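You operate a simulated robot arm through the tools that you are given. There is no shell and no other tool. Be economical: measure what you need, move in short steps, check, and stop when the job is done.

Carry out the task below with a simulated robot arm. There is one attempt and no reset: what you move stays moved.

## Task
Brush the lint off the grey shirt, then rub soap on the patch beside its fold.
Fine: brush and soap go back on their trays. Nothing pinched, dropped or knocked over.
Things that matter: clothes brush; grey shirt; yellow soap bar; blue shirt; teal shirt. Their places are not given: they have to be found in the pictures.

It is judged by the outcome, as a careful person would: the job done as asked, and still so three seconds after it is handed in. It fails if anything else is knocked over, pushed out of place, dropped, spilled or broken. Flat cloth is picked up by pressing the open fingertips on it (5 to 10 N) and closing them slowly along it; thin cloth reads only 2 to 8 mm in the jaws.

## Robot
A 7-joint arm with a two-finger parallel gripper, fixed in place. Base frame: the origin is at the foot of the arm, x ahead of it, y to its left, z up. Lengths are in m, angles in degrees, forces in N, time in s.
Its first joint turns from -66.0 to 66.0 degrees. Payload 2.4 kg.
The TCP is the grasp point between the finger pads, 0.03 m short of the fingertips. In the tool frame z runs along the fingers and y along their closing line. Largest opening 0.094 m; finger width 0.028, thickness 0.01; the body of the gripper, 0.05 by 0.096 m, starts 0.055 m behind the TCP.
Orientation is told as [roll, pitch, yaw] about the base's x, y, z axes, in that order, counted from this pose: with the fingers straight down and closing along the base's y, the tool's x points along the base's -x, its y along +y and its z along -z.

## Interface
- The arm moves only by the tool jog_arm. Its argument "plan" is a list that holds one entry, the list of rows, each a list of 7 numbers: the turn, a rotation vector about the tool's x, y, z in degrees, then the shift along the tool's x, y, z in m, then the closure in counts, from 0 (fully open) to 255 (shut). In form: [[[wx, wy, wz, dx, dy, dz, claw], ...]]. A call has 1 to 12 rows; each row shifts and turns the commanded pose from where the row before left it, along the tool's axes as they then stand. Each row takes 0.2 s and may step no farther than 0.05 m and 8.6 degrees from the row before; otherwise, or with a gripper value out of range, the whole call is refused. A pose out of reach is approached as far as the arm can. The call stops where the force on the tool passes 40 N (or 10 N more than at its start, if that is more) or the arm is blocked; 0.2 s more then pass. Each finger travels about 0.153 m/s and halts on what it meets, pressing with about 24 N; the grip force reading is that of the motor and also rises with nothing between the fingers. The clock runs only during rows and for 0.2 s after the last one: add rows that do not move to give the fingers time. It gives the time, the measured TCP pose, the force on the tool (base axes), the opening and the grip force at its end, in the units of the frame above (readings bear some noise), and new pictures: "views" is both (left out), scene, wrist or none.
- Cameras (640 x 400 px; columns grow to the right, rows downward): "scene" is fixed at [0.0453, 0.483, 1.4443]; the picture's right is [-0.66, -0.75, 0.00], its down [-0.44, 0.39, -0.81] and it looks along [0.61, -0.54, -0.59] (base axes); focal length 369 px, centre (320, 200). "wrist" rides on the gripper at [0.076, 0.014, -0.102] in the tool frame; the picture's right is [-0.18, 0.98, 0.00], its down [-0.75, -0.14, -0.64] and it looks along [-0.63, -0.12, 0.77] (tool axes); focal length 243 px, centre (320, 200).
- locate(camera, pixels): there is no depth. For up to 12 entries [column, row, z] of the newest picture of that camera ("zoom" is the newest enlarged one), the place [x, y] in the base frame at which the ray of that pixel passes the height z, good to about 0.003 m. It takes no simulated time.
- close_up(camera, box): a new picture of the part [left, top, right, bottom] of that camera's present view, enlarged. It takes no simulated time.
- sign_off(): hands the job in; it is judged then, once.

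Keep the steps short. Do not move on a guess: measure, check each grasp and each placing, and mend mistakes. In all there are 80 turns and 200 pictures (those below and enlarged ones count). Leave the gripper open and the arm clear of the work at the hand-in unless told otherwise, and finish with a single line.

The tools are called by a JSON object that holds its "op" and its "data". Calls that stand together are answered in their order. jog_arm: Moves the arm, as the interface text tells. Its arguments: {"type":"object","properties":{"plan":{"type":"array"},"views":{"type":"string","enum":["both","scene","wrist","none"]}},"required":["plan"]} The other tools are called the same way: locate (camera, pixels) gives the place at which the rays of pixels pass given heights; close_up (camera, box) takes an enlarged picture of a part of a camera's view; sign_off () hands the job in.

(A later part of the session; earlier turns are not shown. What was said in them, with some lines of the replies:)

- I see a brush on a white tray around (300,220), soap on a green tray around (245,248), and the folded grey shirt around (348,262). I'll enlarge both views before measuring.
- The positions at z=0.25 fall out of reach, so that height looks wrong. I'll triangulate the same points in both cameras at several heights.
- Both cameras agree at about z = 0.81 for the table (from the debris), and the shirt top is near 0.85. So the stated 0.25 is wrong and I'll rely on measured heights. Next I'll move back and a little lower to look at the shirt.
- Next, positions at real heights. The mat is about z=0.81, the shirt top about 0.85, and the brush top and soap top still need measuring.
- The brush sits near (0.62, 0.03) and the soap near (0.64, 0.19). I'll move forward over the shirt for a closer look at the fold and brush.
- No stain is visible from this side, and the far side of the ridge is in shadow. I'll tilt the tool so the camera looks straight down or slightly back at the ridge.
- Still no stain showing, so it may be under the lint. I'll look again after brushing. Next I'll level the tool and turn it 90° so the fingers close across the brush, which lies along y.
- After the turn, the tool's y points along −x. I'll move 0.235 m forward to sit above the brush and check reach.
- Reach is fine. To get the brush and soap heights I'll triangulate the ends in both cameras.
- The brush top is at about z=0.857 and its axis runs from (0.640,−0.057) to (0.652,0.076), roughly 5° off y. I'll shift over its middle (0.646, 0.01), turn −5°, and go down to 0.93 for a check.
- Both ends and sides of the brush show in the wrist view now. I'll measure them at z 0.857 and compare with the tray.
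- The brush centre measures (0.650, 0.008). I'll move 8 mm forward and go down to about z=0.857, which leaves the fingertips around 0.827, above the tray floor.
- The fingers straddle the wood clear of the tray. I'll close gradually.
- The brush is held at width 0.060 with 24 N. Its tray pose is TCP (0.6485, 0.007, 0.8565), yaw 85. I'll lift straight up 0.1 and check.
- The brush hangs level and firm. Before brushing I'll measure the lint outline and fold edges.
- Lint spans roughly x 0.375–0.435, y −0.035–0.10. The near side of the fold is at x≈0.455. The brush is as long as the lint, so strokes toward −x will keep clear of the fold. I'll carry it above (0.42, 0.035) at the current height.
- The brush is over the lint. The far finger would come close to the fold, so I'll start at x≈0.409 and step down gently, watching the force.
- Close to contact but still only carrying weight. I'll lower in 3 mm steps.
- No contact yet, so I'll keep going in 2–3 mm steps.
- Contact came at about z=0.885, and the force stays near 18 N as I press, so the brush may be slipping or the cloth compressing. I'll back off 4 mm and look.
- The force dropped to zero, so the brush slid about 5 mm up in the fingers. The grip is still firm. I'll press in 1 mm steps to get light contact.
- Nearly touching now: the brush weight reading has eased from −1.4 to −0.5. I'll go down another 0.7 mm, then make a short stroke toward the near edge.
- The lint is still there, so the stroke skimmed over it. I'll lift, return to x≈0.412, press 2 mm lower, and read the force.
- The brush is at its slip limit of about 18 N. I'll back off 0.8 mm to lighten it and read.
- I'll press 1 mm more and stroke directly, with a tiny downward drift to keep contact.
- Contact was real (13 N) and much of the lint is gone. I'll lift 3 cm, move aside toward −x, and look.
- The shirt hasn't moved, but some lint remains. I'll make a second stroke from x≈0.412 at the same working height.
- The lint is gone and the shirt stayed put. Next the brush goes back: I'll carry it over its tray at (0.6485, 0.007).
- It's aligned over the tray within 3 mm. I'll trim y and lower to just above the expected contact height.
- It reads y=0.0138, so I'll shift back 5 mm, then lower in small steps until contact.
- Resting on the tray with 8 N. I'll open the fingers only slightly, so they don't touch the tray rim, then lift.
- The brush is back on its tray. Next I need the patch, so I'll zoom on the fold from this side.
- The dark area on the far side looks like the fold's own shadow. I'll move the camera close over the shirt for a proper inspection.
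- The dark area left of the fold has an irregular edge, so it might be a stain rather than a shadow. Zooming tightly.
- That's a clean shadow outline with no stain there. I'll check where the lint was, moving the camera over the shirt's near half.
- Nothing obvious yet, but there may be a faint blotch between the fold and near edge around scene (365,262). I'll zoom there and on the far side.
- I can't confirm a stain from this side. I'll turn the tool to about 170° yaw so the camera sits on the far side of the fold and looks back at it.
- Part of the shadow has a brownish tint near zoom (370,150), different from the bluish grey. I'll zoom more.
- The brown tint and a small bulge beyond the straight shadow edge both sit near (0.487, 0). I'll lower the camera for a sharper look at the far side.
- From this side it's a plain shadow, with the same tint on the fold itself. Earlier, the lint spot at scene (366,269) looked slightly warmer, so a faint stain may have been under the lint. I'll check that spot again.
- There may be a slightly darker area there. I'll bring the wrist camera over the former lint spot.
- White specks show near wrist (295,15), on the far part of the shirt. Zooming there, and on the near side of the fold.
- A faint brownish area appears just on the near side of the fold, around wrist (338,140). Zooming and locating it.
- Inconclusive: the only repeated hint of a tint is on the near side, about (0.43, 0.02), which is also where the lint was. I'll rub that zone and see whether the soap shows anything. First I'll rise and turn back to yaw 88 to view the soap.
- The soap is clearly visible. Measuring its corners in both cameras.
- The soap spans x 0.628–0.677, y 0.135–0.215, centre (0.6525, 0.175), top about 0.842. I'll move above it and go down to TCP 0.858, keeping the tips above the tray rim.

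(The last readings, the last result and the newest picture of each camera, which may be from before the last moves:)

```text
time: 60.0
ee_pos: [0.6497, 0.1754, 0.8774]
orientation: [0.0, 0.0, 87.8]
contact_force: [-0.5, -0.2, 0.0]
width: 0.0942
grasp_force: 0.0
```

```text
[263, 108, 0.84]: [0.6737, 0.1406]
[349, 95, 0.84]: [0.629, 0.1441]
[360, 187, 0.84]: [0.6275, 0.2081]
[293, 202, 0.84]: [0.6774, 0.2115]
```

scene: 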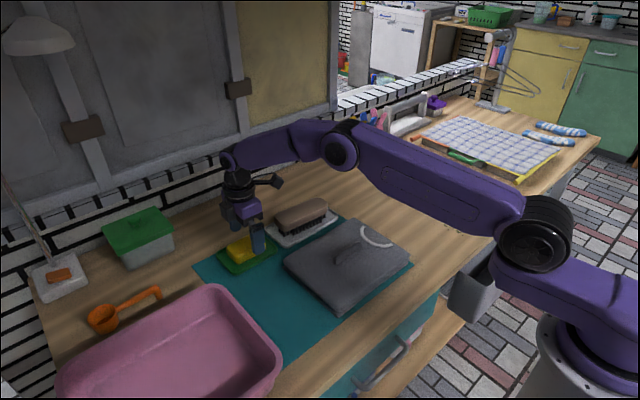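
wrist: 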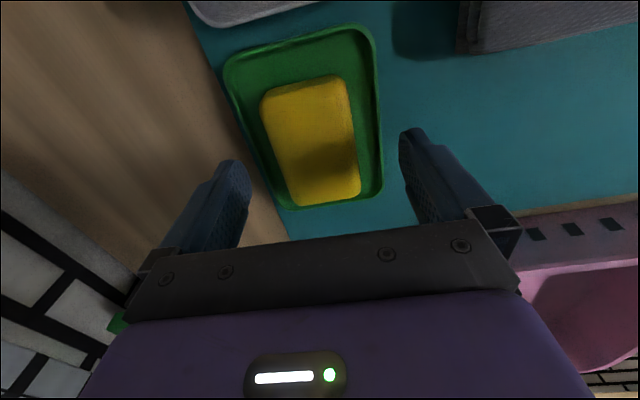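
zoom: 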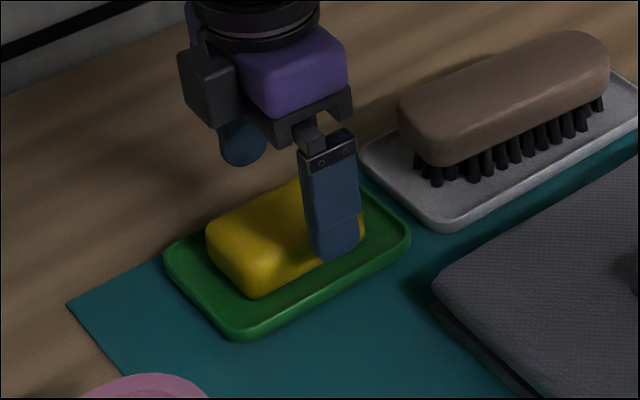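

The centre is confirmed at (0.652, 0.176). Lowering 19 mm and closing gradually.

{"op": "jog_arm", "data": {"plan": [[[0, 0, 0, 0, -0.002, 0.01, 0], [0, 0, 0, 0, 0, 0.009, 0], [0, 0, 0, 0, 0, 0, 0], [0, 0, 0, 0, 0, 0, 70], [0, 0, 0, 0, 0, 0, 100], [0, 0, 0, 0, 0, 0, 125], [0, 0, 0, 0, 0, 0, 150], [0, 0, 0, 0, 0, 0, 200], [0, 0, 0, 0, 0, 0, 200]]], "views": "none"}}

{"op": "close_up", "data": {"camera": "scene", "box": [195, 190, 315, 290]}}

```text
time: 62.0
ee_pos: [0.6528, 0.1734, 0.8572]
orientation: [0.0, 0.0, 87.9]
contact_force: [0.5, 0.3, -0.3]
width: 0.0545
grasp_force: 23.5
```

```text
4.00 times, centred on (255, 240) of scene
```

zoom: 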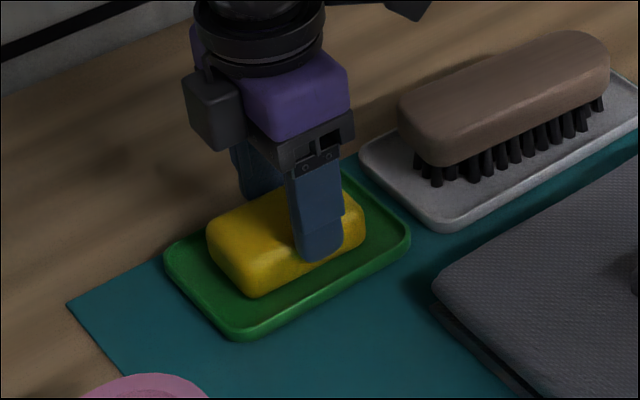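

Soap is held at width 0.0545; its tray pose is TCP (0.653, 0.174, 0.857). Lifting 0.09, then carrying it above (0.408, 0.03).

{"op": "jog_arm", "data": {"plan": [[[0, 0, 0, 0, 0, -0.01, 200], [0, 0, 0, 0, 0, -0.04, 200], [0, 0, 0, 0, 0, -0.04, 200], [0, 0, 0, 0.0255, 0.04, 0, 200], [0, 0, 0, 0.0255, 0.04, 0, 200], [0, 0, 0, 0.0255, 0.04, 0, 200], [0, 0, 0, 0.0255, 0.04, 0, 200], [0, 0, 0, 0.0255, 0.04, 0, 200], [0, 0, 0, 0.0255, 0.04, 0, 200], [0, 0, 0, 0, 0, 0, 200], [0, 0, 0, 0, 0, 0, 200]]], "views": "scene"}}

{"op": "close_up", "data": {"camera": "scene", "box": [290, 180, 430, 310]}}

```text
time: 64.4
ee_pos: [0.4087, 0.0292, 0.9443]
orientation: [0.0, 0.1, 88.0]
contact_force: [1.1, -1.0, -0.7]
width: 0.0545
grasp_force: 23.5
```

scene: 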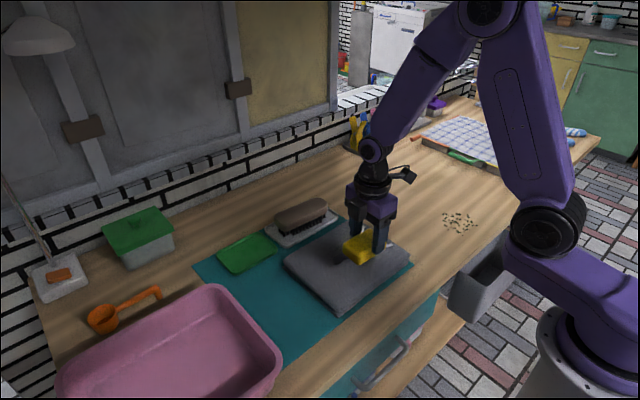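

```text
3.08 times, centred on (360, 245) of scene
```

zoom: 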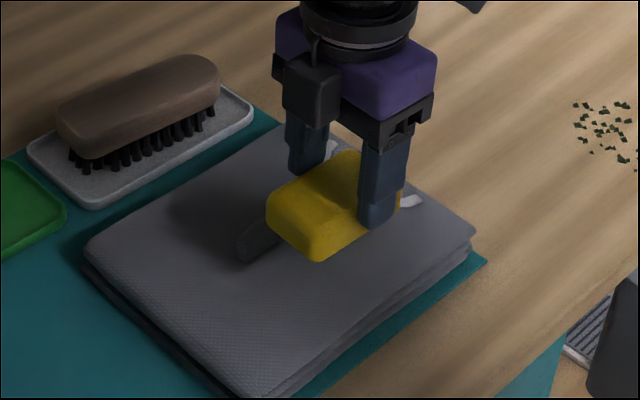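

Lowering to just above contact.

{"op": "jog_arm", "data": {"plan": [[[0, 0, 0, 0, 0, 0.03, 200], [0, 0, 0, 0, 0, 0.02, 200], [0, 0, 0, 0, 0, 0.005, 200], [0, 0, 0, 0, 0, 0, 200]]], "views": "none"}}

{"op": "jog_arm", "data": {"plan": [[[0, 0, 0, 0, 0, 0.0015, 200], [0, 0, 0, 0, 0, 0, 200]]], "views": "none"}}

{"op": "jog_arm", "data": {"plan": [[[0, 0, 0, 0, 0, 0.0015, 200], [0, 0, 0, 0, 0, 0, 200]]], "views": "none"}}

{"op": "jog_arm", "data": {"plan": [[[0, 0, 0, 0, 0, 0.0015, 200], [0, 0, 0, 0, 0, 0, 200]]], "views": "none"}}

```text
time: 65.4
ee_pos: [0.4081, 0.0278, 0.892]
orientation: [0.0, 0.1, 87.9]
contact_force: [-0.2, 0.1, -1.4]
width: 0.0543
grasp_force: 23.7
```

```text
time: 66.0
ee_pos: [0.4078, 0.0281, 0.8909]
orientation: [0.0, 0.1, 87.8]
contact_force: [-1.3, 0.7, -1.4]
width: 0.0547
grasp_force: 24.2
```

```text
time: 66.6
ee_pos: [0.4065, 0.0303, 0.8883]
orientation: [0.0, 0.1, 87.9]
contact_force: [0.4, 0.1, -1.2]
width: 0.0543
grasp_force: 23.9
```

```text
time: 67.2
ee_pos: [0.4075, 0.0283, 0.8867]
orientation: [0.0, 0.0, 87.9]
contact_force: [0.9, -0.8, -0.8]
width: 0.0542
grasp_force: 24.6
```

{"op": "jog_arm", "data": {"plan": [[[0, 0, 0, 0, 0, 0.001, 200], [0, 0, 0, 0, 0, 0, 200]]], "views": "none"}}

{"op": "jog_arm", "data": {"plan": [[[0, 0, 0, 0, 0, 0.001, 200], [0, 0, 0, 0, 0, 0, 200]]], "views": "none"}}

{"op": "jog_arm", "data": {"plan": [[[0, 0, 0, 0, 0, 0.001, 200], [0, 0, 0, 0, 0, 0, 200]]], "views": "none"}}

```text
time: 67.8
ee_pos: [0.4077, 0.0282, 0.8855]
orientation: [0.0, 0.0, 87.9]
contact_force: [-3.4, -3.0, 14.0]
width: 0.0544
grasp_force: 24.1
```

```text
time: 68.4
ee_pos: [0.4075, 0.029, 0.8867]
orientation: [0.0, 0.0, 87.8]
contact_force: [-3.2, -5.9, 16.5]
width: 0.0544
grasp_force: 24.3
```

```text
time: 69.0
ee_pos: [0.406, 0.0289, 0.8854]
orientation: [-0.2, 0.1, 87.8]
contact_force: [-1.2, -4.5, 16.6]
width: 0.0546
grasp_force: 23.8
```

In contact at 16 N. I'll ease 0.8 mm and rub gently back and forth along y over the spot, keeping clear of the fold.

{"op": "jog_arm", "data": {"plan": [[[0, 0, 0, 0, 0, -0.0008, 200], [0, 0, 0, -0.012, 0, 0, 200], [0, 0, 0, -0.012, 0, 0, 200], [0, 0, 0, 0.012, 0.004, 0, 200], [0, 0, 0, 0.012, 0.004, 0, 200], [0, 0, 0, 0.012, 0.004, 0, 200], [0, 0, 0, 0.012, 0.004, 0, 200], [0, 0, 0, -0.012, -0.004, 0, 200], [0, 0, 0, -0.012, -0.004, 0, 200], [0, 0, 0, 0, -0.008, 0, 200], [0, 0, 0, 0, 0, 0, 200]]], "views": "none"}}

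{"op": "close_up", "data": {"camera": "scene", "box": [290, 190, 430, 320]}}

```text
time: 71.4
ee_pos: [0.4058, 0.0307, 0.8872]
orientation: [0.1, -0.1, 87.9]
contact_force: [0.1, 0.3, -1.4]
width: 0.0542
grasp_force: 23.8
```

```text
3.08 times, centred on (360, 255) of scene
```

zoom: 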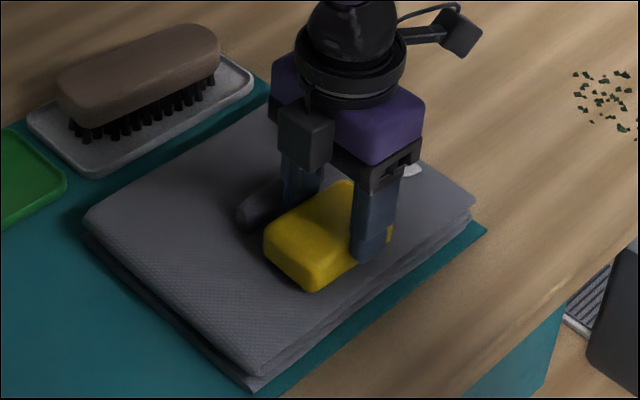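

Contact was lost after easing. Pressing 1.6 mm lower and rubbing again.

{"op": "jog_arm", "data": {"plan": [[[0, 0, 0, 0, 0, 0.0016, 200], [0, 0, 0, -0.012, 0, 0, 200], [0, 0, 0, -0.012, 0, 0, 200], [0, 0, 0, 0.012, 0.004, 0, 200], [0, 0, 0, 0.012, 0.004, 0, 200], [0, 0, 0, 0.012, 0.004, 0, 200], [0, 0, 0, 0.012, 0.004, 0, 200], [0, 0, 0, -0.012, -0.004, 0, 200], [0, 0, 0, -0.012, -0.004, 0, 200], [0, 0, 0, 0, -0.008, 0, 200]]], "views": "none"}}

{"op": "jog_arm", "data": {"plan": [[[0, 0, 0, 0, 0, -0.03, 200], [0, 0, 0, 0, 0, -0.04, 200], [0, 0, 0, 0.045, 0.02, 0, 200], [0, 0, 0, 0.045, 0.02, 0, 200], [0, 0, 0, 0.045, 0.02, 0, 200], [0, 0, 0, 0, 0, 0, 200]]], "views": "none"}}

{"op": "close_up", "data": {"camera": "scene", "box": [280, 200, 420, 320]}}

```text
time: 73.6
ee_pos: [0.4055, 0.0316, 0.8838]
orientation: [0.1, 0.0, 88.0]
contact_force: [-8.1, 3.0, 16.2]
width: 0.0543
grasp_force: 24.7
```

```text
time: 75.0
ee_pos: [0.3436, -0.1014, 0.9529]
orientation: [0.0, 0.0, 87.9]
contact_force: [-0.6, -0.3, -1.3]
width: 0.0541
grasp_force: 24.1
```

```text
3.33 times, centred on (350, 260) of scene
```

zoom: 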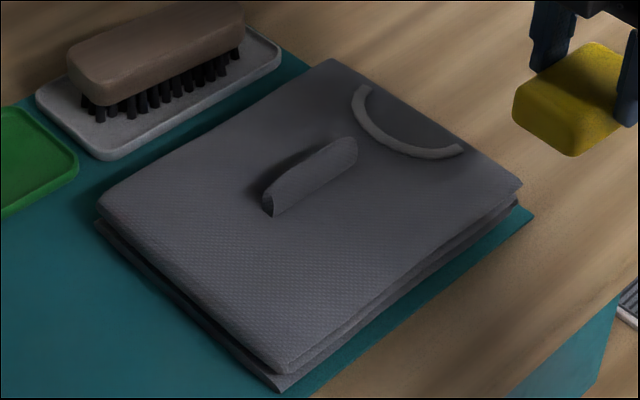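

No trace of soap shows at this zoom. I'll look closer for any change on both sides of the fold.

{"op": "close_up", "data": {"camera": "scene", "box": [335, 240, 395, 290]}}

{"op": "close_up", "data": {"camera": "scene", "box": [310, 215, 370, 265]}}

{"op": "close_up", "data": {"camera": "wrist", "box": [0, 0, 640, 400]}}

```text
8.00 times, centred on (365, 265) of scene
```

zoom: 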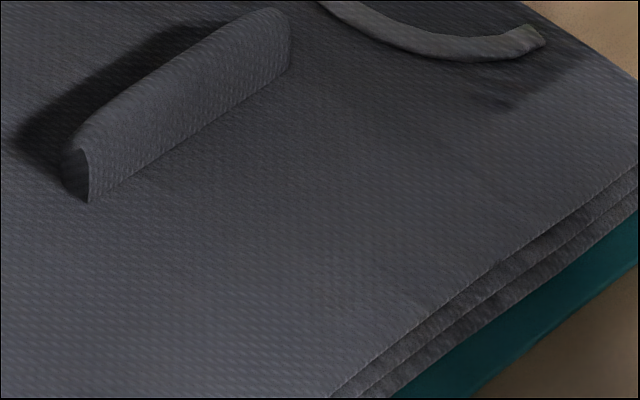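

```text
8.00 times, centred on (340, 240) of scene
```

zoom: 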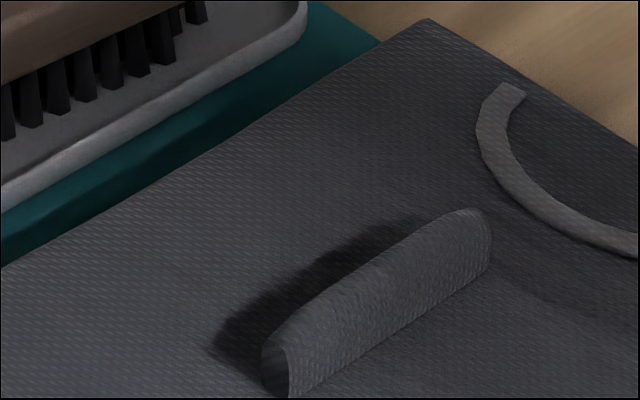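

```text
1.00 times, centred on (320, 200) of wrist
```

zoom: 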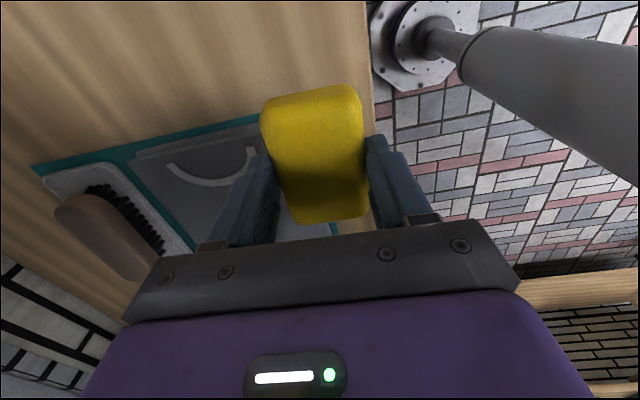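

Nothing conclusive on the near side. The fold hides its far side from the scene camera, and that strip lies in its shadow where a stain could go unseen, so I'll soap it too. I'll turn the soap lengthwise (yaw 0) so the fingers sit at its ±y sides and no finger faces the fold.

{"op": "jog_arm", "data": {"plan": [[[0, 0, 8, 0, 0, 0, 200], [0, 0, 8, 0, 0, 0, 200], [0, 0, 8, 0, 0, 0, 200], [0, 0, 8, 0, 0, 0, 200], [0, 0, 8, 0, 0, 0, 200], [0, 0, 8, 0, 0, 0, 200], [0, 0, 8, 0, 0, 0, 200], [0, 0, 8, 0, 0, 0, 200], [0, 0, 8, 0, 0, 0, 200], [0, 0, 8, 0, 0, 0, 200], [0, 0, 8, 0, 0, 0, 200], [0, 0, 0, 0, 0, 0, 200]]], "views": "wrist"}}

{"op": "close_up", "data": {"camera": "wrist", "box": [330, 0, 590, 200]}}

```text
time: 77.6
ee_pos: [0.3423, -0.1041, 0.9541]
orientation: [0.0, 0.1, -0.3]
contact_force: [-0.2, 0.6, -1.4]
width: 0.0542
grasp_force: 24.2
```

wrist: 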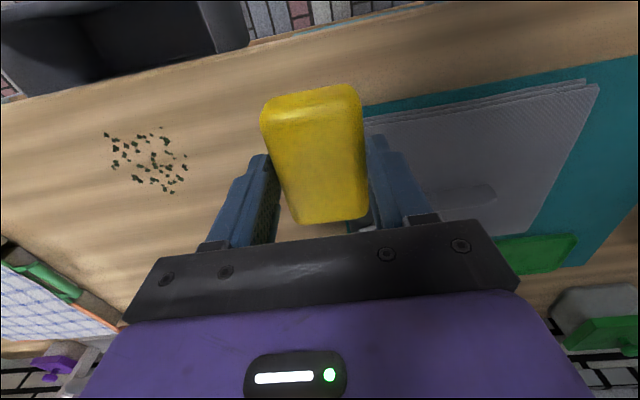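

```text
2.00 times, centred on (460, 100) of wrist
```

zoom: 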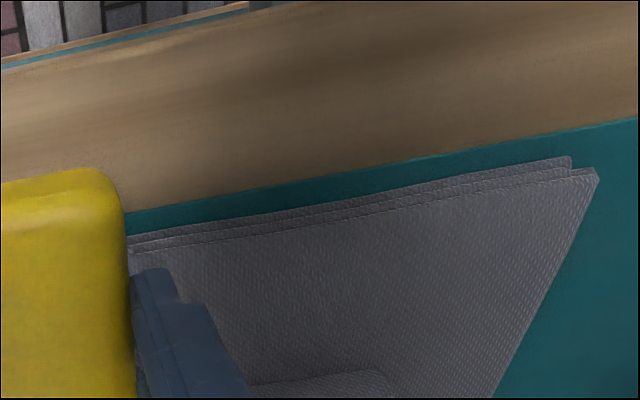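

Moving above (0.530, 0.02) at this height.

{"op": "jog_arm", "data": {"plan": [[[0, 0, 0, -0.0376, 0.0248, 0, 200], [0, 0, 0, -0.0376, 0.0248, 0, 200], [0, 0, 0, -0.0376, 0.0248, 0, 200], [0, 0, 0, -0.0376, 0.0248, 0, 200], [0, 0, 0, -0.0376, 0.0248, 0, 200], [0, 0, 0, 0, 0, 0.03, 200], [0, 0, 0, 0, 0, 0.015, 200], [0, 0, 0, 0, 0, 0, 200]]], "views": "wrist"}}

{"op": "close_up", "data": {"camera": "scene", "box": [280, 190, 420, 310]}}

```text
time: 79.4
ee_pos: [0.5294, 0.0188, 0.905]
orientation: [-0.1, 0.0, -0.1]
contact_force: [0.1, 0.7, -1.7]
width: 0.0544
grasp_force: 23.8
```

wrist: 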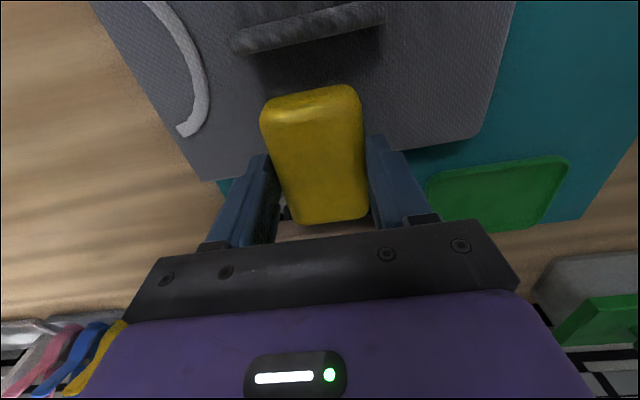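

```text
3.33 times, centred on (350, 250) of scene
```

zoom: 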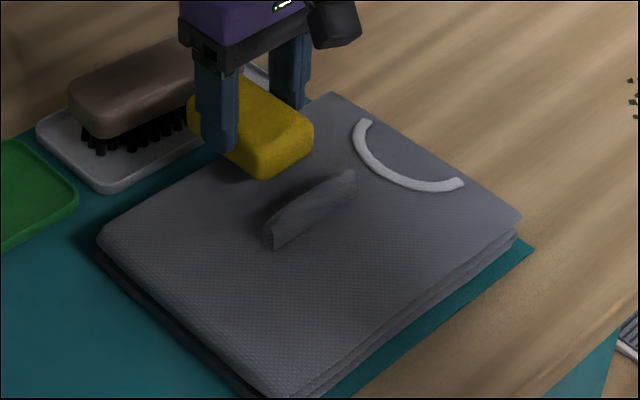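

The view is good here. Zooming on the strip between the fold and soap before lowering.

{"op": "close_up", "data": {"camera": "wrist", "box": [210, 0, 410, 120]}}

{"op": "locate", "data": {"camera": "wrist", "pixels": [[240, 52, 0.845], [383, 24, 0.845], [265, 95, 0.855], [350, 84, 0.855], [238, 52, 0.855], [260, 75, 0.845], [330, 62, 0.845]]}}

```text
3.20 times, centred on (310, 60) of wrist
```

zoom: 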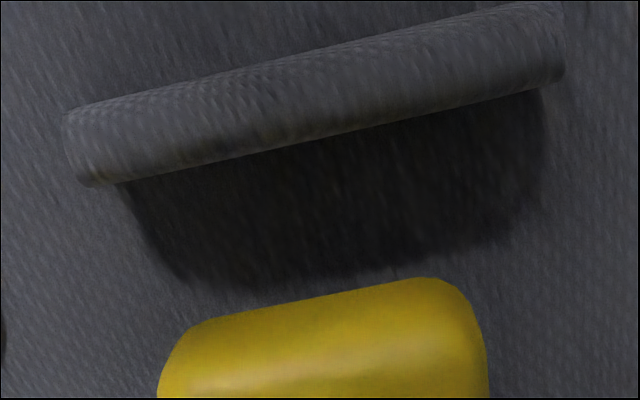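

```text
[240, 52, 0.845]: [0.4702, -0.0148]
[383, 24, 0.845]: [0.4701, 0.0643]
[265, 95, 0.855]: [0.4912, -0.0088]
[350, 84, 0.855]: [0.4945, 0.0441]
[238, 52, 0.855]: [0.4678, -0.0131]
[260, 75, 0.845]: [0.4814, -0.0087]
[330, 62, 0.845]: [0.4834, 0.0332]
```

A brown tint is now clear within the shadow strip, strongest near zoom (300,220), and it fades to bluish toward +y. The patch is on the far side of the fold, centred about (0.483, 0.015). I'll move the soap end to x≈0.477 and lower to contact.

{"op": "jog_arm", "data": {"plan": [[[0, 0, 0, 0.007, -0.004, 0, 200], [0, 0, 0, 0.006, 0, 0.008, 200], [0, 0, 0, 0, 0, 0.008, 200], [0, 0, 0, 0, 0, 0, 200]]], "views": "none"}}

{"op": "close_up", "data": {"camera": "wrist", "box": [210, 0, 410, 120]}}

{"op": "jog_arm", "data": {"plan": [[[0, 0, 0, 0, 0, 0.0015, 200], [0, 0, 0, 0, 0, 0, 200]]], "views": "none"}}

{"op": "jog_arm", "data": {"plan": [[[0, 0, 0, 0, 0, 0.0015, 200], [0, 0, 0, 0, 0, 0, 200]]], "views": "none"}}

```text
time: 80.4
ee_pos: [0.5176, 0.016, 0.8929]
orientation: [0.1, 0.0, -0.1]
contact_force: [-1.0, -0.2, -1.4]
width: 0.0543
grasp_force: 24.4
```

```text
3.20 times, centred on (310, 60) of wrist
```

zoom: 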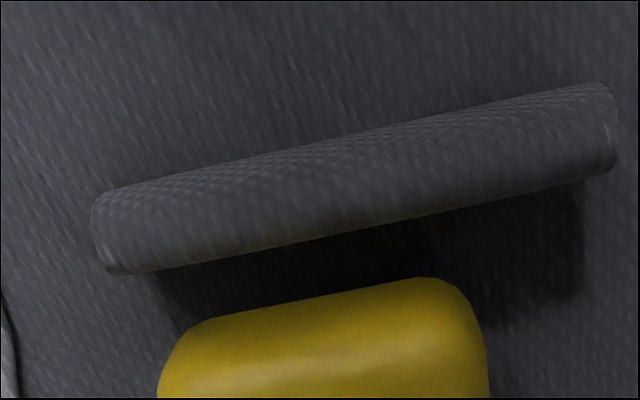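

```text
time: 81.0
ee_pos: [0.5165, 0.0159, 0.89]
orientation: [0.0, 0.0, -0.2]
contact_force: [-0.1, -0.9, -1.8]
width: 0.0546
grasp_force: 24.1
```

```text
time: 81.6
ee_pos: [0.5198, 0.0167, 0.8889]
orientation: [0.0, -0.1, -0.1]
contact_force: [0.0, -0.2, -1.6]
width: 0.0545
grasp_force: 23.9
```

{"op": "jog_arm", "data": {"plan": [[[0, 0, 0, 0, 0, 0.0015, 200], [0, 0, 0, 0, 0, 0.001, 200], [0, 0, 0, 0, 0, 0, 200]]], "views": "none"}}

{"op": "jog_arm", "data": {"plan": [[[0, 0, 0, 0, 0, 0.001, 200], [0, 0, 0, 0, 0, 0, 200]]], "views": "none"}}

{"op": "jog_arm", "data": {"plan": [[[0, 0, 0, 0, 0, 0.001, 200], [0, 0, 0, 0, 0, 0, 200]]], "views": "none"}}

```text
time: 82.4
ee_pos: [0.5185, 0.0147, 0.888]
orientation: [0.1, 0.0, -0.2]
contact_force: [0.2, 0.5, -1.5]
width: 0.0546
grasp_force: 23.9
```

```text
time: 83.0
ee_pos: [0.5166, 0.0154, 0.8861]
orientation: [-0.1, 0.1, -0.1]
contact_force: [-0.2, 0.5, 0.0]
width: 0.0544
grasp_force: 23.9
```

```text
time: 83.6
ee_pos: [0.5172, 0.0173, 0.8851]
orientation: [0.0, -0.1, 0.0]
contact_force: [0.6, -0.1, -1.9]
width: 0.0544
grasp_force: 24.3
```

{"op": "jog_arm", "data": {"plan": [[[0, 0, 0, 0, 0, 0.001, 200], [0, 0, 0, 0, 0, 0, 200]]], "views": "none"}}

{"op": "jog_arm", "data": {"plan": [[[0, 0, 0, 0, 0, 0.001, 200], [0, 0, 0, 0, 0, 0, 200]]], "views": "none"}}

```text
time: 84.2
ee_pos: [0.5181, 0.0175, 0.884]
orientation: [-0.1, 0.1, 0.0]
contact_force: [-0.2, 0.3, -1.9]
width: 0.0544
grasp_force: 24.1
```

```text
time: 84.8
ee_pos: [0.5185, 0.0174, 0.8829]
orientation: [0.0, 0.0, -0.1]
contact_force: [-0.4, -0.1, 4.0]
width: 0.0544
grasp_force: 24.0
```

Contact at about 5 N. I'll nudge 2 mm toward the fold and rub along y, parallel to it.

{"op": "jog_arm", "data": {"plan": [[[0, 0, 0, 0.002, 0, 0.0005, 200], [0, 0, 0, 0, 0.01, 0, 200], [0, 0, 0, 0, 0.01, 0, 200], [0, 0, 0, 0, -0.012, 0, 200], [0, 0, 0, 0, -0.012, 0, 200], [0, 0, 0, 0, -0.012, 0.0002, 200], [0, 0, 0, 0, 0.012, 0, 200], [0, 0, 0, 0, 0.012, 0, 200], [0, 0, 0, 0, 0.012, 0, 200], [0, 0, 0, 0, -0.01, 0, 200], [0, 0, 0, 0, -0.01, 0, 200]]], "views": "wrist"}}

{"op": "close_up", "data": {"camera": "scene", "box": [280, 190, 420, 310]}}

```text
time: 87.2
ee_pos: [0.5144, 0.015, 0.8847]
orientation: [0.0, 0.0, 0.0]
contact_force: [-0.2, -0.9, -1.7]
width: 0.0547
grasp_force: 23.8
```

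wrist: 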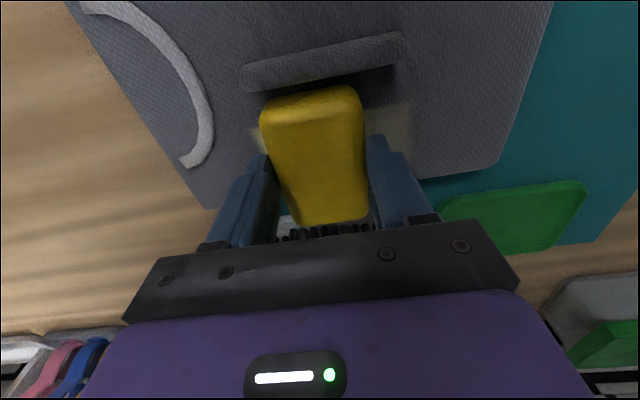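

```text
3.33 times, centred on (350, 250) of scene
```

zoom: 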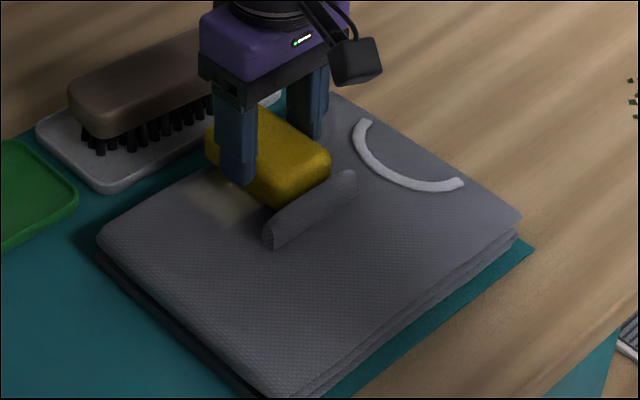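

A visible soap smear now appears here, which confirms the patch. I'll do one more rub with slightly more pressure, 2 mm nearer the fold.

{"op": "jog_arm", "data": {"plan": [[[0, 0, 0, 0.002, 0, 0.001, 200], [0, 0, 0, 0, 0.01, 0.0002, 200], [0, 0, 0, 0, 0.01, 0, 200], [0, 0, 0, 0, -0.012, 0, 200], [0, 0, 0, 0, -0.012, 0.0002, 200], [0, 0, 0, 0, -0.012, 0, 200], [0, 0, 0, 0, 0.012, 0.0002, 200], [0, 0, 0, 0, 0.012, 0, 200], [0, 0, 0, 0, 0.012, 0, 200], [0, 0, 0, 0, -0.01, 0, 200], [0, 0, 0, 0, -0.01, 0, 200]]], "views": "none"}}

{"op": "jog_arm", "data": {"plan": [[[0, 0, 0, 0, 0, -0.03, 200], [0, 0, 0, 0, 0, -0.04, 200], [0, 0, 0, -0.03, 0.03, 0, 200], [0, 0, 0, -0.03, 0.03, 0, 200], [0, 0, 0, -0.01, 0.03, 0, 200], [0, 0, 0, 0, 0, 0, 200]]], "views": "both"}}

{"op": "close_up", "data": {"camera": "scene", "box": [290, 200, 400, 290]}}

{"op": "close_up", "data": {"camera": "wrist", "box": [60, 0, 300, 180]}}

```text
time: 89.6
ee_pos: [0.5124, 0.0166, 0.8816]
orientation: [-0.1, -0.1, -0.1]
contact_force: [-0.1, 3.4, 5.7]
width: 0.0545
grasp_force: 24.3
```

```text
time: 91.0
ee_pos: [0.582, 0.1039, 0.9495]
orientation: [0.1, 0.0, -0.1]
contact_force: [0.7, -0.6, -1.3]
width: 0.0546
grasp_force: 23.8
```

scene: 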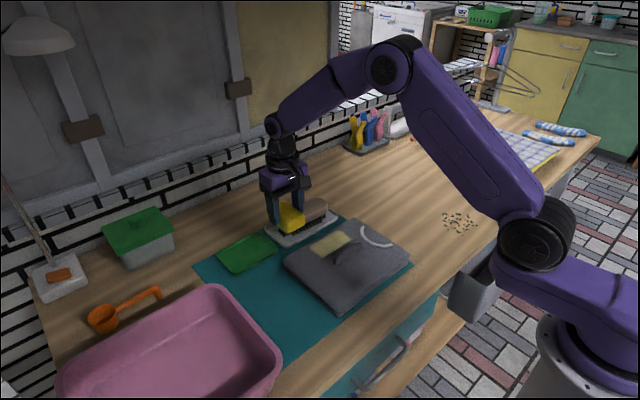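
wrist: 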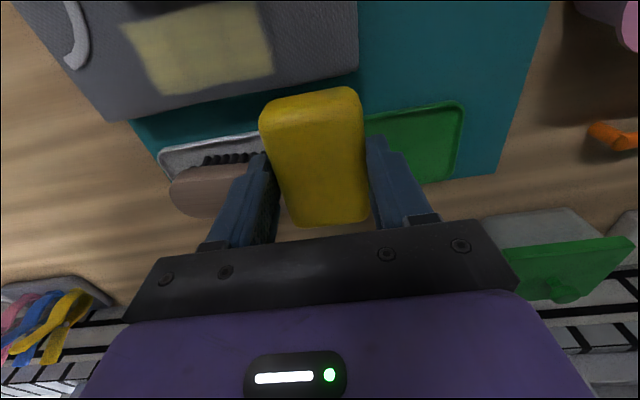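

```text
4.44 times, centred on (345, 245) of scene
```

zoom: 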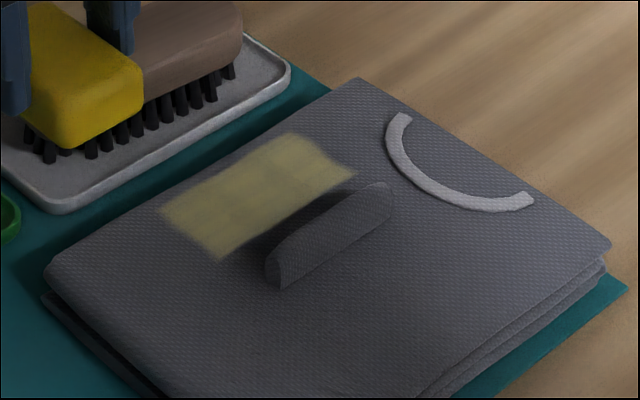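

```text
2.22 times, centred on (180, 90) of wrist
```

zoom: 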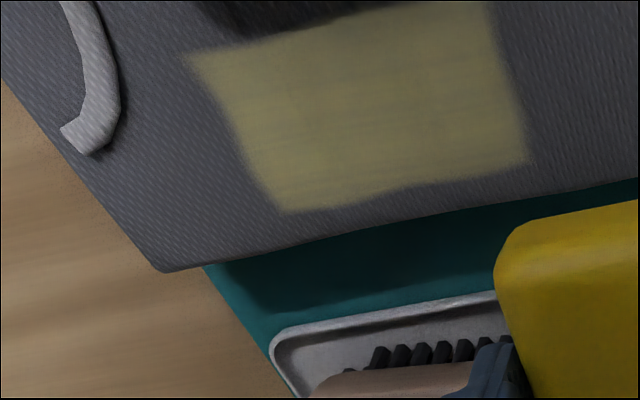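

The smear is clear. I need to check that it reaches the strip right beside the fold.

{"op": "locate", "data": {"camera": "scene", "pixels": [[338, 230, 0.845], [353, 239, 0.845], [322, 258, 0.845], [309, 248, 0.845], [336, 250, 0.845]]}}

{"op": "close_up", "data": {"camera": "scene", "box": [305, 220, 365, 270]}}

{"op": "close_up", "data": {"camera": "wrist", "box": [110, 0, 290, 60]}}

```text
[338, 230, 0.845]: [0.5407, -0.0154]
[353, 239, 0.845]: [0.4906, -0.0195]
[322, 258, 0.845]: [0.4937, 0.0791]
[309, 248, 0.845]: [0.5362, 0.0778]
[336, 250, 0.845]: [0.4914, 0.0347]
```

```text
8.00 times, centred on (335, 245) of scene
```

zoom: 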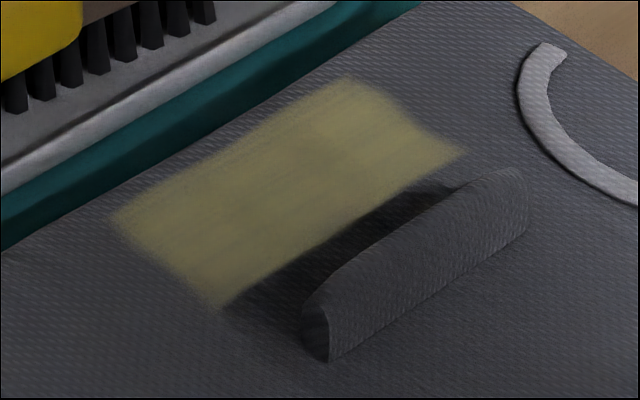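

```text
3.56 times, centred on (200, 30) of wrist
```

zoom: 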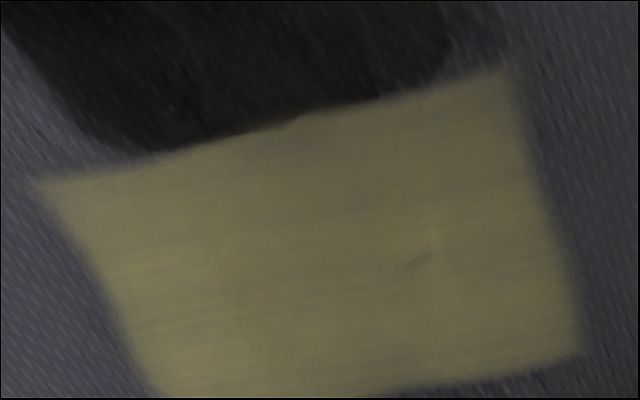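

{"op": "locate", "data": {"camera": "wrist", "pixels": [[121, 25, 0.845], [164, 95, 0.845], [272, 72, 0.845], [257, 2, 0.845], [110, 120, 0.845], [358, 68, 0.845], [150, 20, 0.845]]}}

```text
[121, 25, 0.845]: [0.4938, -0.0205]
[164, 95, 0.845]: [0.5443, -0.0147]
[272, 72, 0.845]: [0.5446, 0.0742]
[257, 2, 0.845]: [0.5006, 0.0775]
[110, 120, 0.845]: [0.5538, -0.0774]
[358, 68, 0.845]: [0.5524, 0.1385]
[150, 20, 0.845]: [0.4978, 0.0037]
```

The smear covers x 0.494–0.544, y −0.018–0.076, but the brown tint in the shadow strip (x 0.475–0.49) doesn't look covered. I'll go back and rub a few mm closer to the fold, watching the sideways force.

{"op": "jog_arm", "data": {"plan": [[[0, 0, 0, 0.024, -0.029, 0, 200], [0, 0, 0, 0.024, -0.029, 0, 200], [0, 0, 0, 0.024, -0.029, 0, 200], [0, 0, 0, 0, 0, 0.03, 200], [0, 0, 0, 0, 0, 0.025, 200], [0, 0, 0, 0, 0, 0, 200]]], "views": "wrist"}}

{"op": "close_up", "data": {"camera": "wrist", "box": [210, 0, 410, 120]}}

{"op": "close_up", "data": {"camera": "scene", "box": [300, 210, 380, 270]}}

```text
time: 92.4
ee_pos: [0.5137, 0.0207, 0.898]
orientation: [0.0, 0.1, -0.1]
contact_force: [-1.1, 0.0, -2.5]
width: 0.0545
grasp_force: 24.7
```

wrist: 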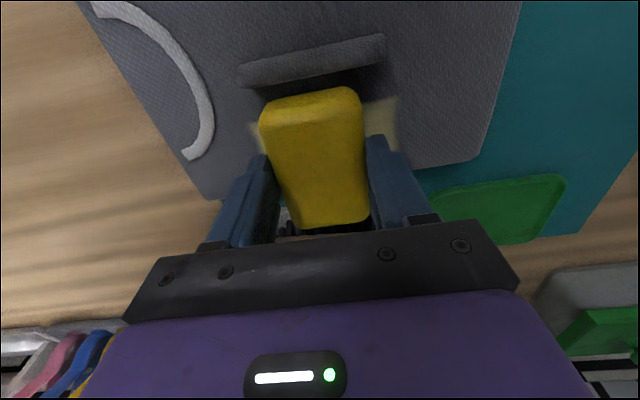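

```text
3.20 times, centred on (310, 60) of wrist
```

zoom: 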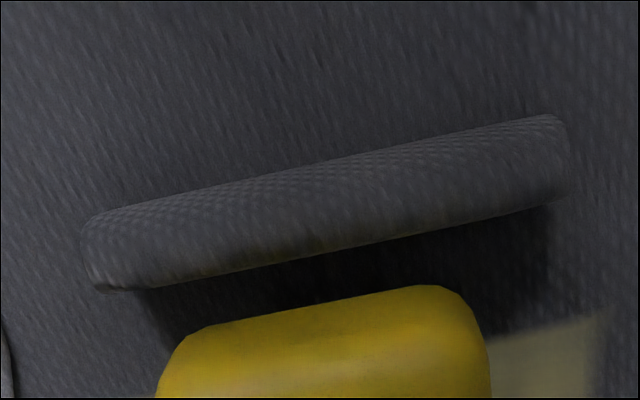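

```text
6.67 times, centred on (340, 240) of scene
```

zoom: 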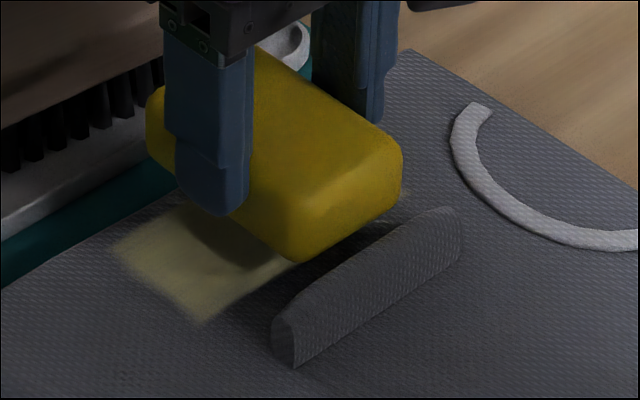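

There's still a gap between the soap end and the fold. Measuring it.

{"op": "locate", "data": {"camera": "wrist", "pixels": [[304, 93, 0.885], [304, 93, 0.875], [313, 74, 0.865], [313, 74, 0.855], [313, 74, 0.845], [340, 84, 0.875]]}}

{"op": "locate", "data": {"camera": "scene", "pixels": [[337, 249, 0.86], [352, 235, 0.885], [335, 243, 0.885], [357, 242, 0.86], [335, 256, 0.865]]}}

```text
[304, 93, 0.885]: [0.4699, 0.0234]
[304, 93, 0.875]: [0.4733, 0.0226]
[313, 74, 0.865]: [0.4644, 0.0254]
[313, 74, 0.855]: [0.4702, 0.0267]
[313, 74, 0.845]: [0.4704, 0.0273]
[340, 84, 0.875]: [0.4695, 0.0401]
```

```text
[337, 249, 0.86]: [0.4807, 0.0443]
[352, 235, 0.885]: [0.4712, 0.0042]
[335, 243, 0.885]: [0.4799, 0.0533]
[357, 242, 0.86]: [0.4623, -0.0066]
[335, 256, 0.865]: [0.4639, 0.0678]
```

About 8 mm of clearance is left. I'll shift 8 mm closer and tilt the near end down 6° so its edge presses beside the fold, then step down.

{"op": "jog_arm", "data": {"plan": [[[0, 0, 0, 0.004, 0, 0.003, 200], [0, 0, 0, 0.004, 0, 0.002, 200], [0, -6, 0, 0, 0, 0, 200], [0, 0, 0, 0, 0, 0, 200], [0, 0, 0, 0, 0, 0, 200]]], "views": "wrist"}}

{"op": "close_up", "data": {"camera": "wrist", "box": [210, 0, 410, 120]}}

{"op": "jog_arm", "data": {"plan": [[[0, 0, 0, 0, 0, 0.0015, 200], [0, 0, 0, 0, 0, 0.001, 200], [0, 0, 0, 0, 0, 0, 200]]], "views": "none"}}

{"op": "jog_arm", "data": {"plan": [[[0, 0, 0, 0, 0, 0.001, 200], [0, 0, 0, 0, 0, 0, 200]]], "views": "none"}}

```text
time: 93.6
ee_pos: [0.5042, 0.0208, 0.8922]
orientation: [0.0, -6.1, 0.0]
contact_force: [0.5, -0.8, -1.7]
width: 0.0543
grasp_force: 24.3
```

wrist: 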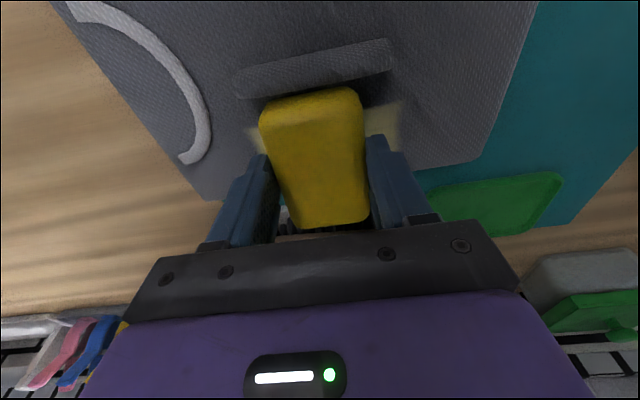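

```text
3.20 times, centred on (310, 60) of wrist
```

zoom: 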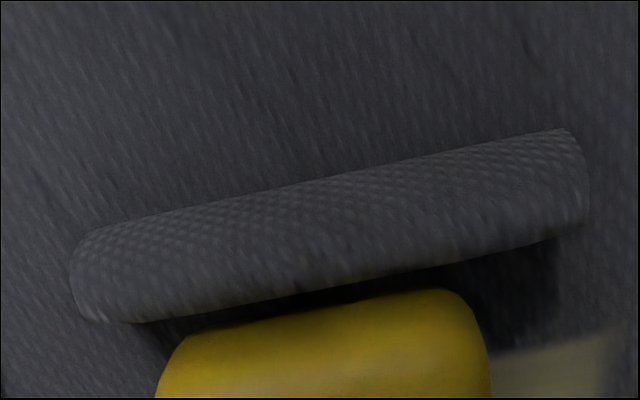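

```text
time: 94.4
ee_pos: [0.5032, 0.0192, 0.89]
orientation: [0.0, -5.9, -0.1]
contact_force: [0.1, 0.0, -1.7]
width: 0.0544
grasp_force: 24.2
```

```text
time: 95.0
ee_pos: [0.5036, 0.0194, 0.8881]
orientation: [0.0, -5.9, -0.1]
contact_force: [-0.2, 0.2, -1.3]
width: 0.0543
grasp_force: 23.7
5 turns are left
```

Only 5 turns are left, so I'll finish quickly. One call presses and rubs beside the fold, then lifts clear.

{"op": "jog_arm", "data": {"plan": [[[0, 0, 0, 0, 0, 0.0025, 200], [0, 0, 0, 0, 0.011, 0.0003, 200], [0, 0, 0, 0, 0.011, 0, 200], [0, 0, 0, 0, -0.012, 0, 200], [0, 0, 0, 0, -0.012, 0.0003, 200], [0, 0, 0, 0, -0.012, 0, 200], [0, 0, 0, 0, -0.01, 0, 200], [0, 0, 0, 0, 0.012, 0, 200], [0, 0, 0, 0, 0.012, 0, 200], [0, 0, 0, -0.004, 0, -0.03, 200], [0, 6, 0, -0.003, 0, -0.035, 200], [0, 0, 0, 0, 0, 0, 200]]], "views": "both"}}

```text
time: 97.6
ee_pos: [0.5055, 0.0165, 0.9509]
orientation: [0.1, 0.1, -0.1]
contact_force: [-0.3, 0.3, -1.7]
width: 0.0544
grasp_force: 24.0
4 turns are left
```

scene: 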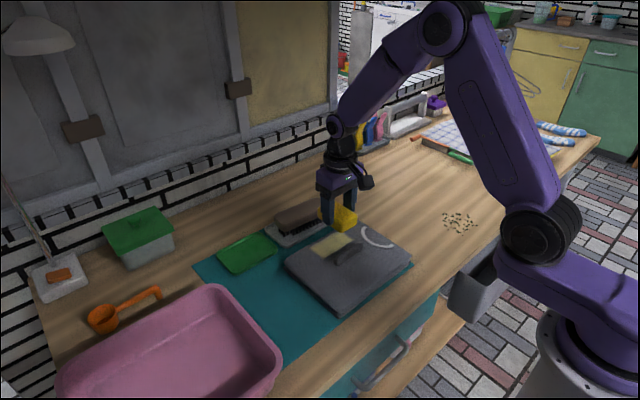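
wrist: 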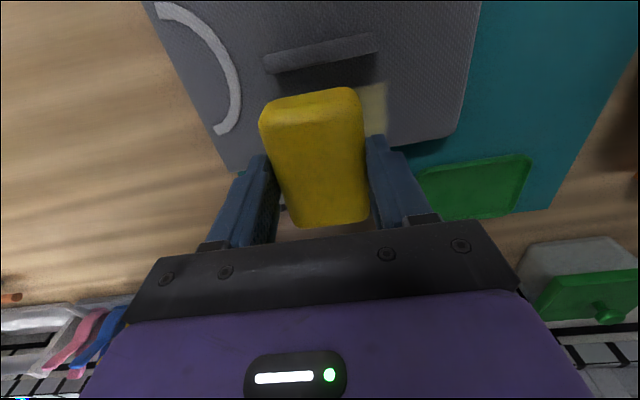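

Next I'll carry the soap back over its tray while turning to yaw 88.

{"op": "jog_arm", "data": {"plan": [[[0, 0, -8, -0.0295, 0.0315, 0, 200], [0, 0, -8, -0.0336, 0.0271, 0, 200], [0, 0, -8, -0.03704, 0.02215, 0, 200], [0, 0, -8, -0.03976, 0.01678, 0, 200], [0, 0, -8, -0.04171, 0.01108, 0, 200], [0, 0, -8, 0, 0, 0, 200], [0, 0, -8, 0, 0, 0, 200], [0, 0, -8, 0, 0, 0, 200], [0, 0, -8, 0, 0, 0, 200], [0, 0, -8, 0, 0, 0, 200], [0, 0, -8, 0, 0, 0, 200], [0, 0, 0, 0, 0, 0, 200]]], "views": "both"}}

{"op": "jog_arm", "data": {"plan": [[[0, 0, 0, 0, 0, 0.03, 200], [0, 0, 0, 0, 0, 0.03, 200], [0, 0, 0, 0, 0, 0, 200], [0, 0, 0, 0, 0, 0, 200]]], "views": "scene"}}

{"op": "close_up", "data": {"camera": "scene", "box": [195, 190, 375, 310]}}

```text
time: 100.2
ee_pos: [0.6521, 0.1757, 0.9507]
orientation: [0.0, 0.0, 87.9]
contact_force: [-1.0, 0.1, -1.3]
width: 0.0544
grasp_force: 24.0
```

scene: 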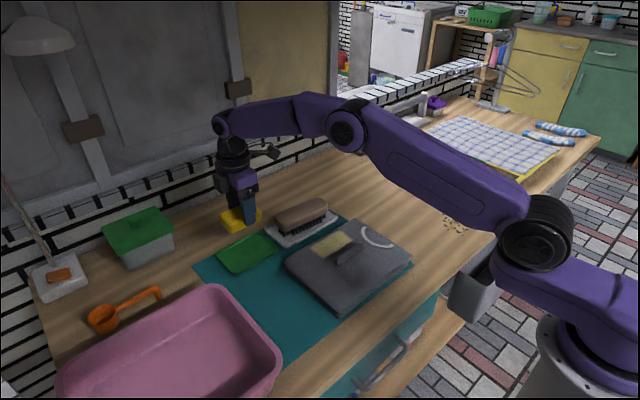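
wrist: 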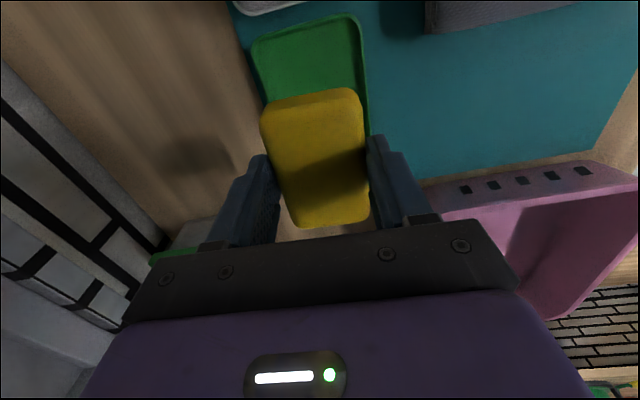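

```text
time: 101.2
ee_pos: [0.6541, 0.1785, 0.8893]
orientation: [0.0, 0.0, 87.9]
contact_force: [0.3, -0.8, -1.5]
width: 0.0544
grasp_force: 24.1
```

scene: 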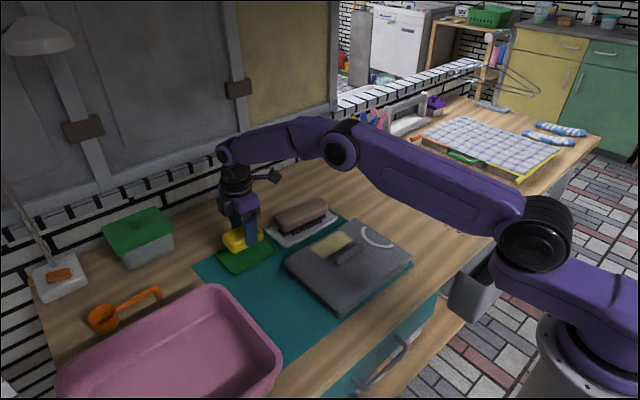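

```text
3.33 times, centred on (285, 250) of scene
3 turns are left
```

zoom: 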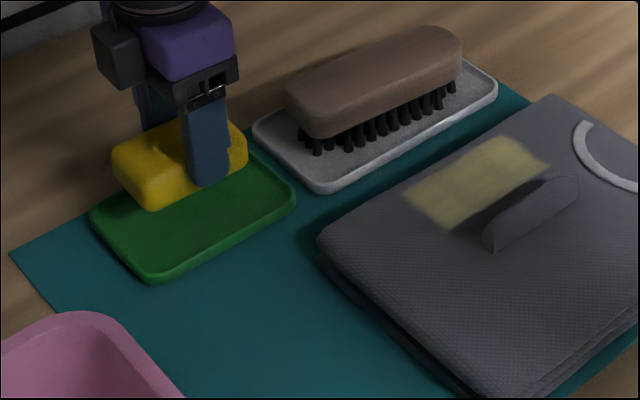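

The soap hangs over its tray. I'll trim y, lower to the tray (expected contact z≈0.853), open slightly, then lift clear and look.

{"op": "jog_arm", "data": {"plan": [[[0, 0, 0, 0.004, 0.001, 0.02, 200], [0, 0, 0, 0, 0, 0.01, 200], [0, 0, 0, 0, 0, 0.003, 200], [0, 0, 0, 0, 0, 0.0015, 200], [0, 0, 0, 0, 0, 0.001, 200], [0, 0, 0, 0, 0, 0.0008, 200], [0, 0, 0, 0, 0, 0, 200]]], "views": "none"}}

{"op": "jog_arm", "data": {"plan": [[[0, 0, 0, 0, 0, 0, 110], [0, 0, 0, 0, 0, 0, 98], [0, 0, 0, 0, 0, 0, 88], [0, 0, 0, 0, 0, 0, 84], [0, 0, 0, 0, 0, -0.004, 84], [0, 0, 0, 0, 0, -0.006, 70], [0, 0, 0, 0, 0, -0.02, 50], [0, 0, 0, 0, 0, -0.03, 20], [0, 0, 0, 0, 0, -0.04, 0], [0, 0, 0, 0, 0, -0.04, 0], [0, 0, 0, 0, 0, 0, 0]]], "views": "both"}}

{"op": "close_up", "data": {"camera": "scene", "box": [195, 190, 375, 310]}}

```text
time: 102.8
ee_pos: [0.6512, 0.1741, 0.8526]
orientation: [0.0, 0.0, 87.9]
contact_force: [0.6, -0.2, -1.1]
width: 0.0544
grasp_force: 23.8
```

```text
time: 105.2
ee_pos: [0.65, 0.1724, 0.9946]
orientation: [0.0, 0.0, 87.9]
contact_force: [0.1, -0.2, 0.1]
width: 0.0939
grasp_force: 0.0
```

scene: 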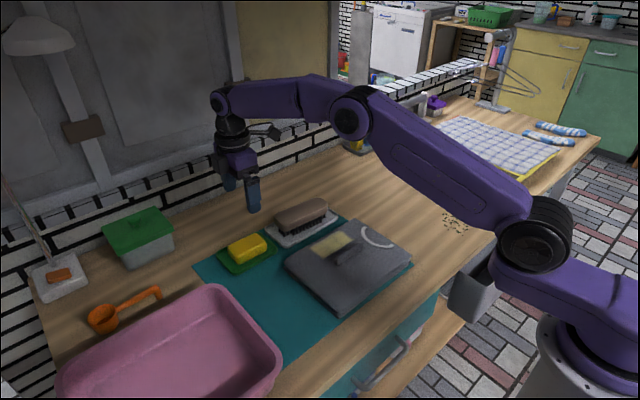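
wrist: 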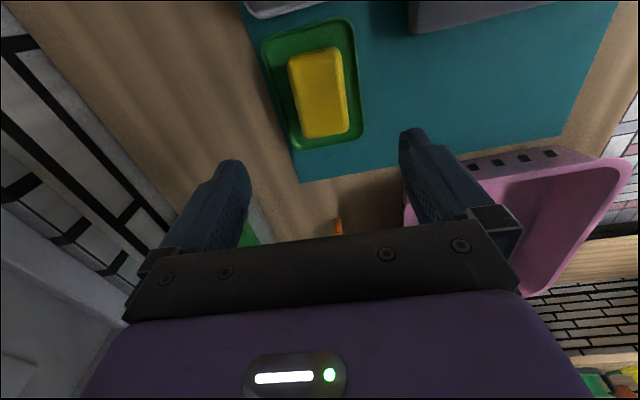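

```text
3.33 times, centred on (285, 250) of scene
2 turns are left
```

zoom: 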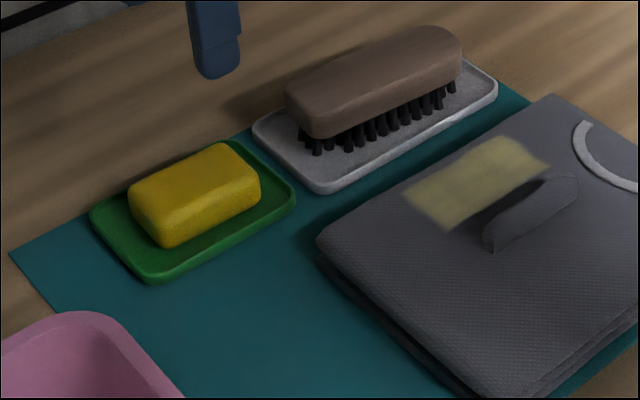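

The soap and brush are back on their trays, the lint is gone, soap is on the far side of the fold, and the gripper is open and clear. Handing in.

{"op": "sign_off", "data": {}}

```text
The job is handed in.
```

I brushed the lint off the grey shirt and rubbed soap beside its fold, and both tools are back on their trays; the stain showed only as a faint tint in the fold's shadow, and I could not confirm that soap reached the strip right against the fold.
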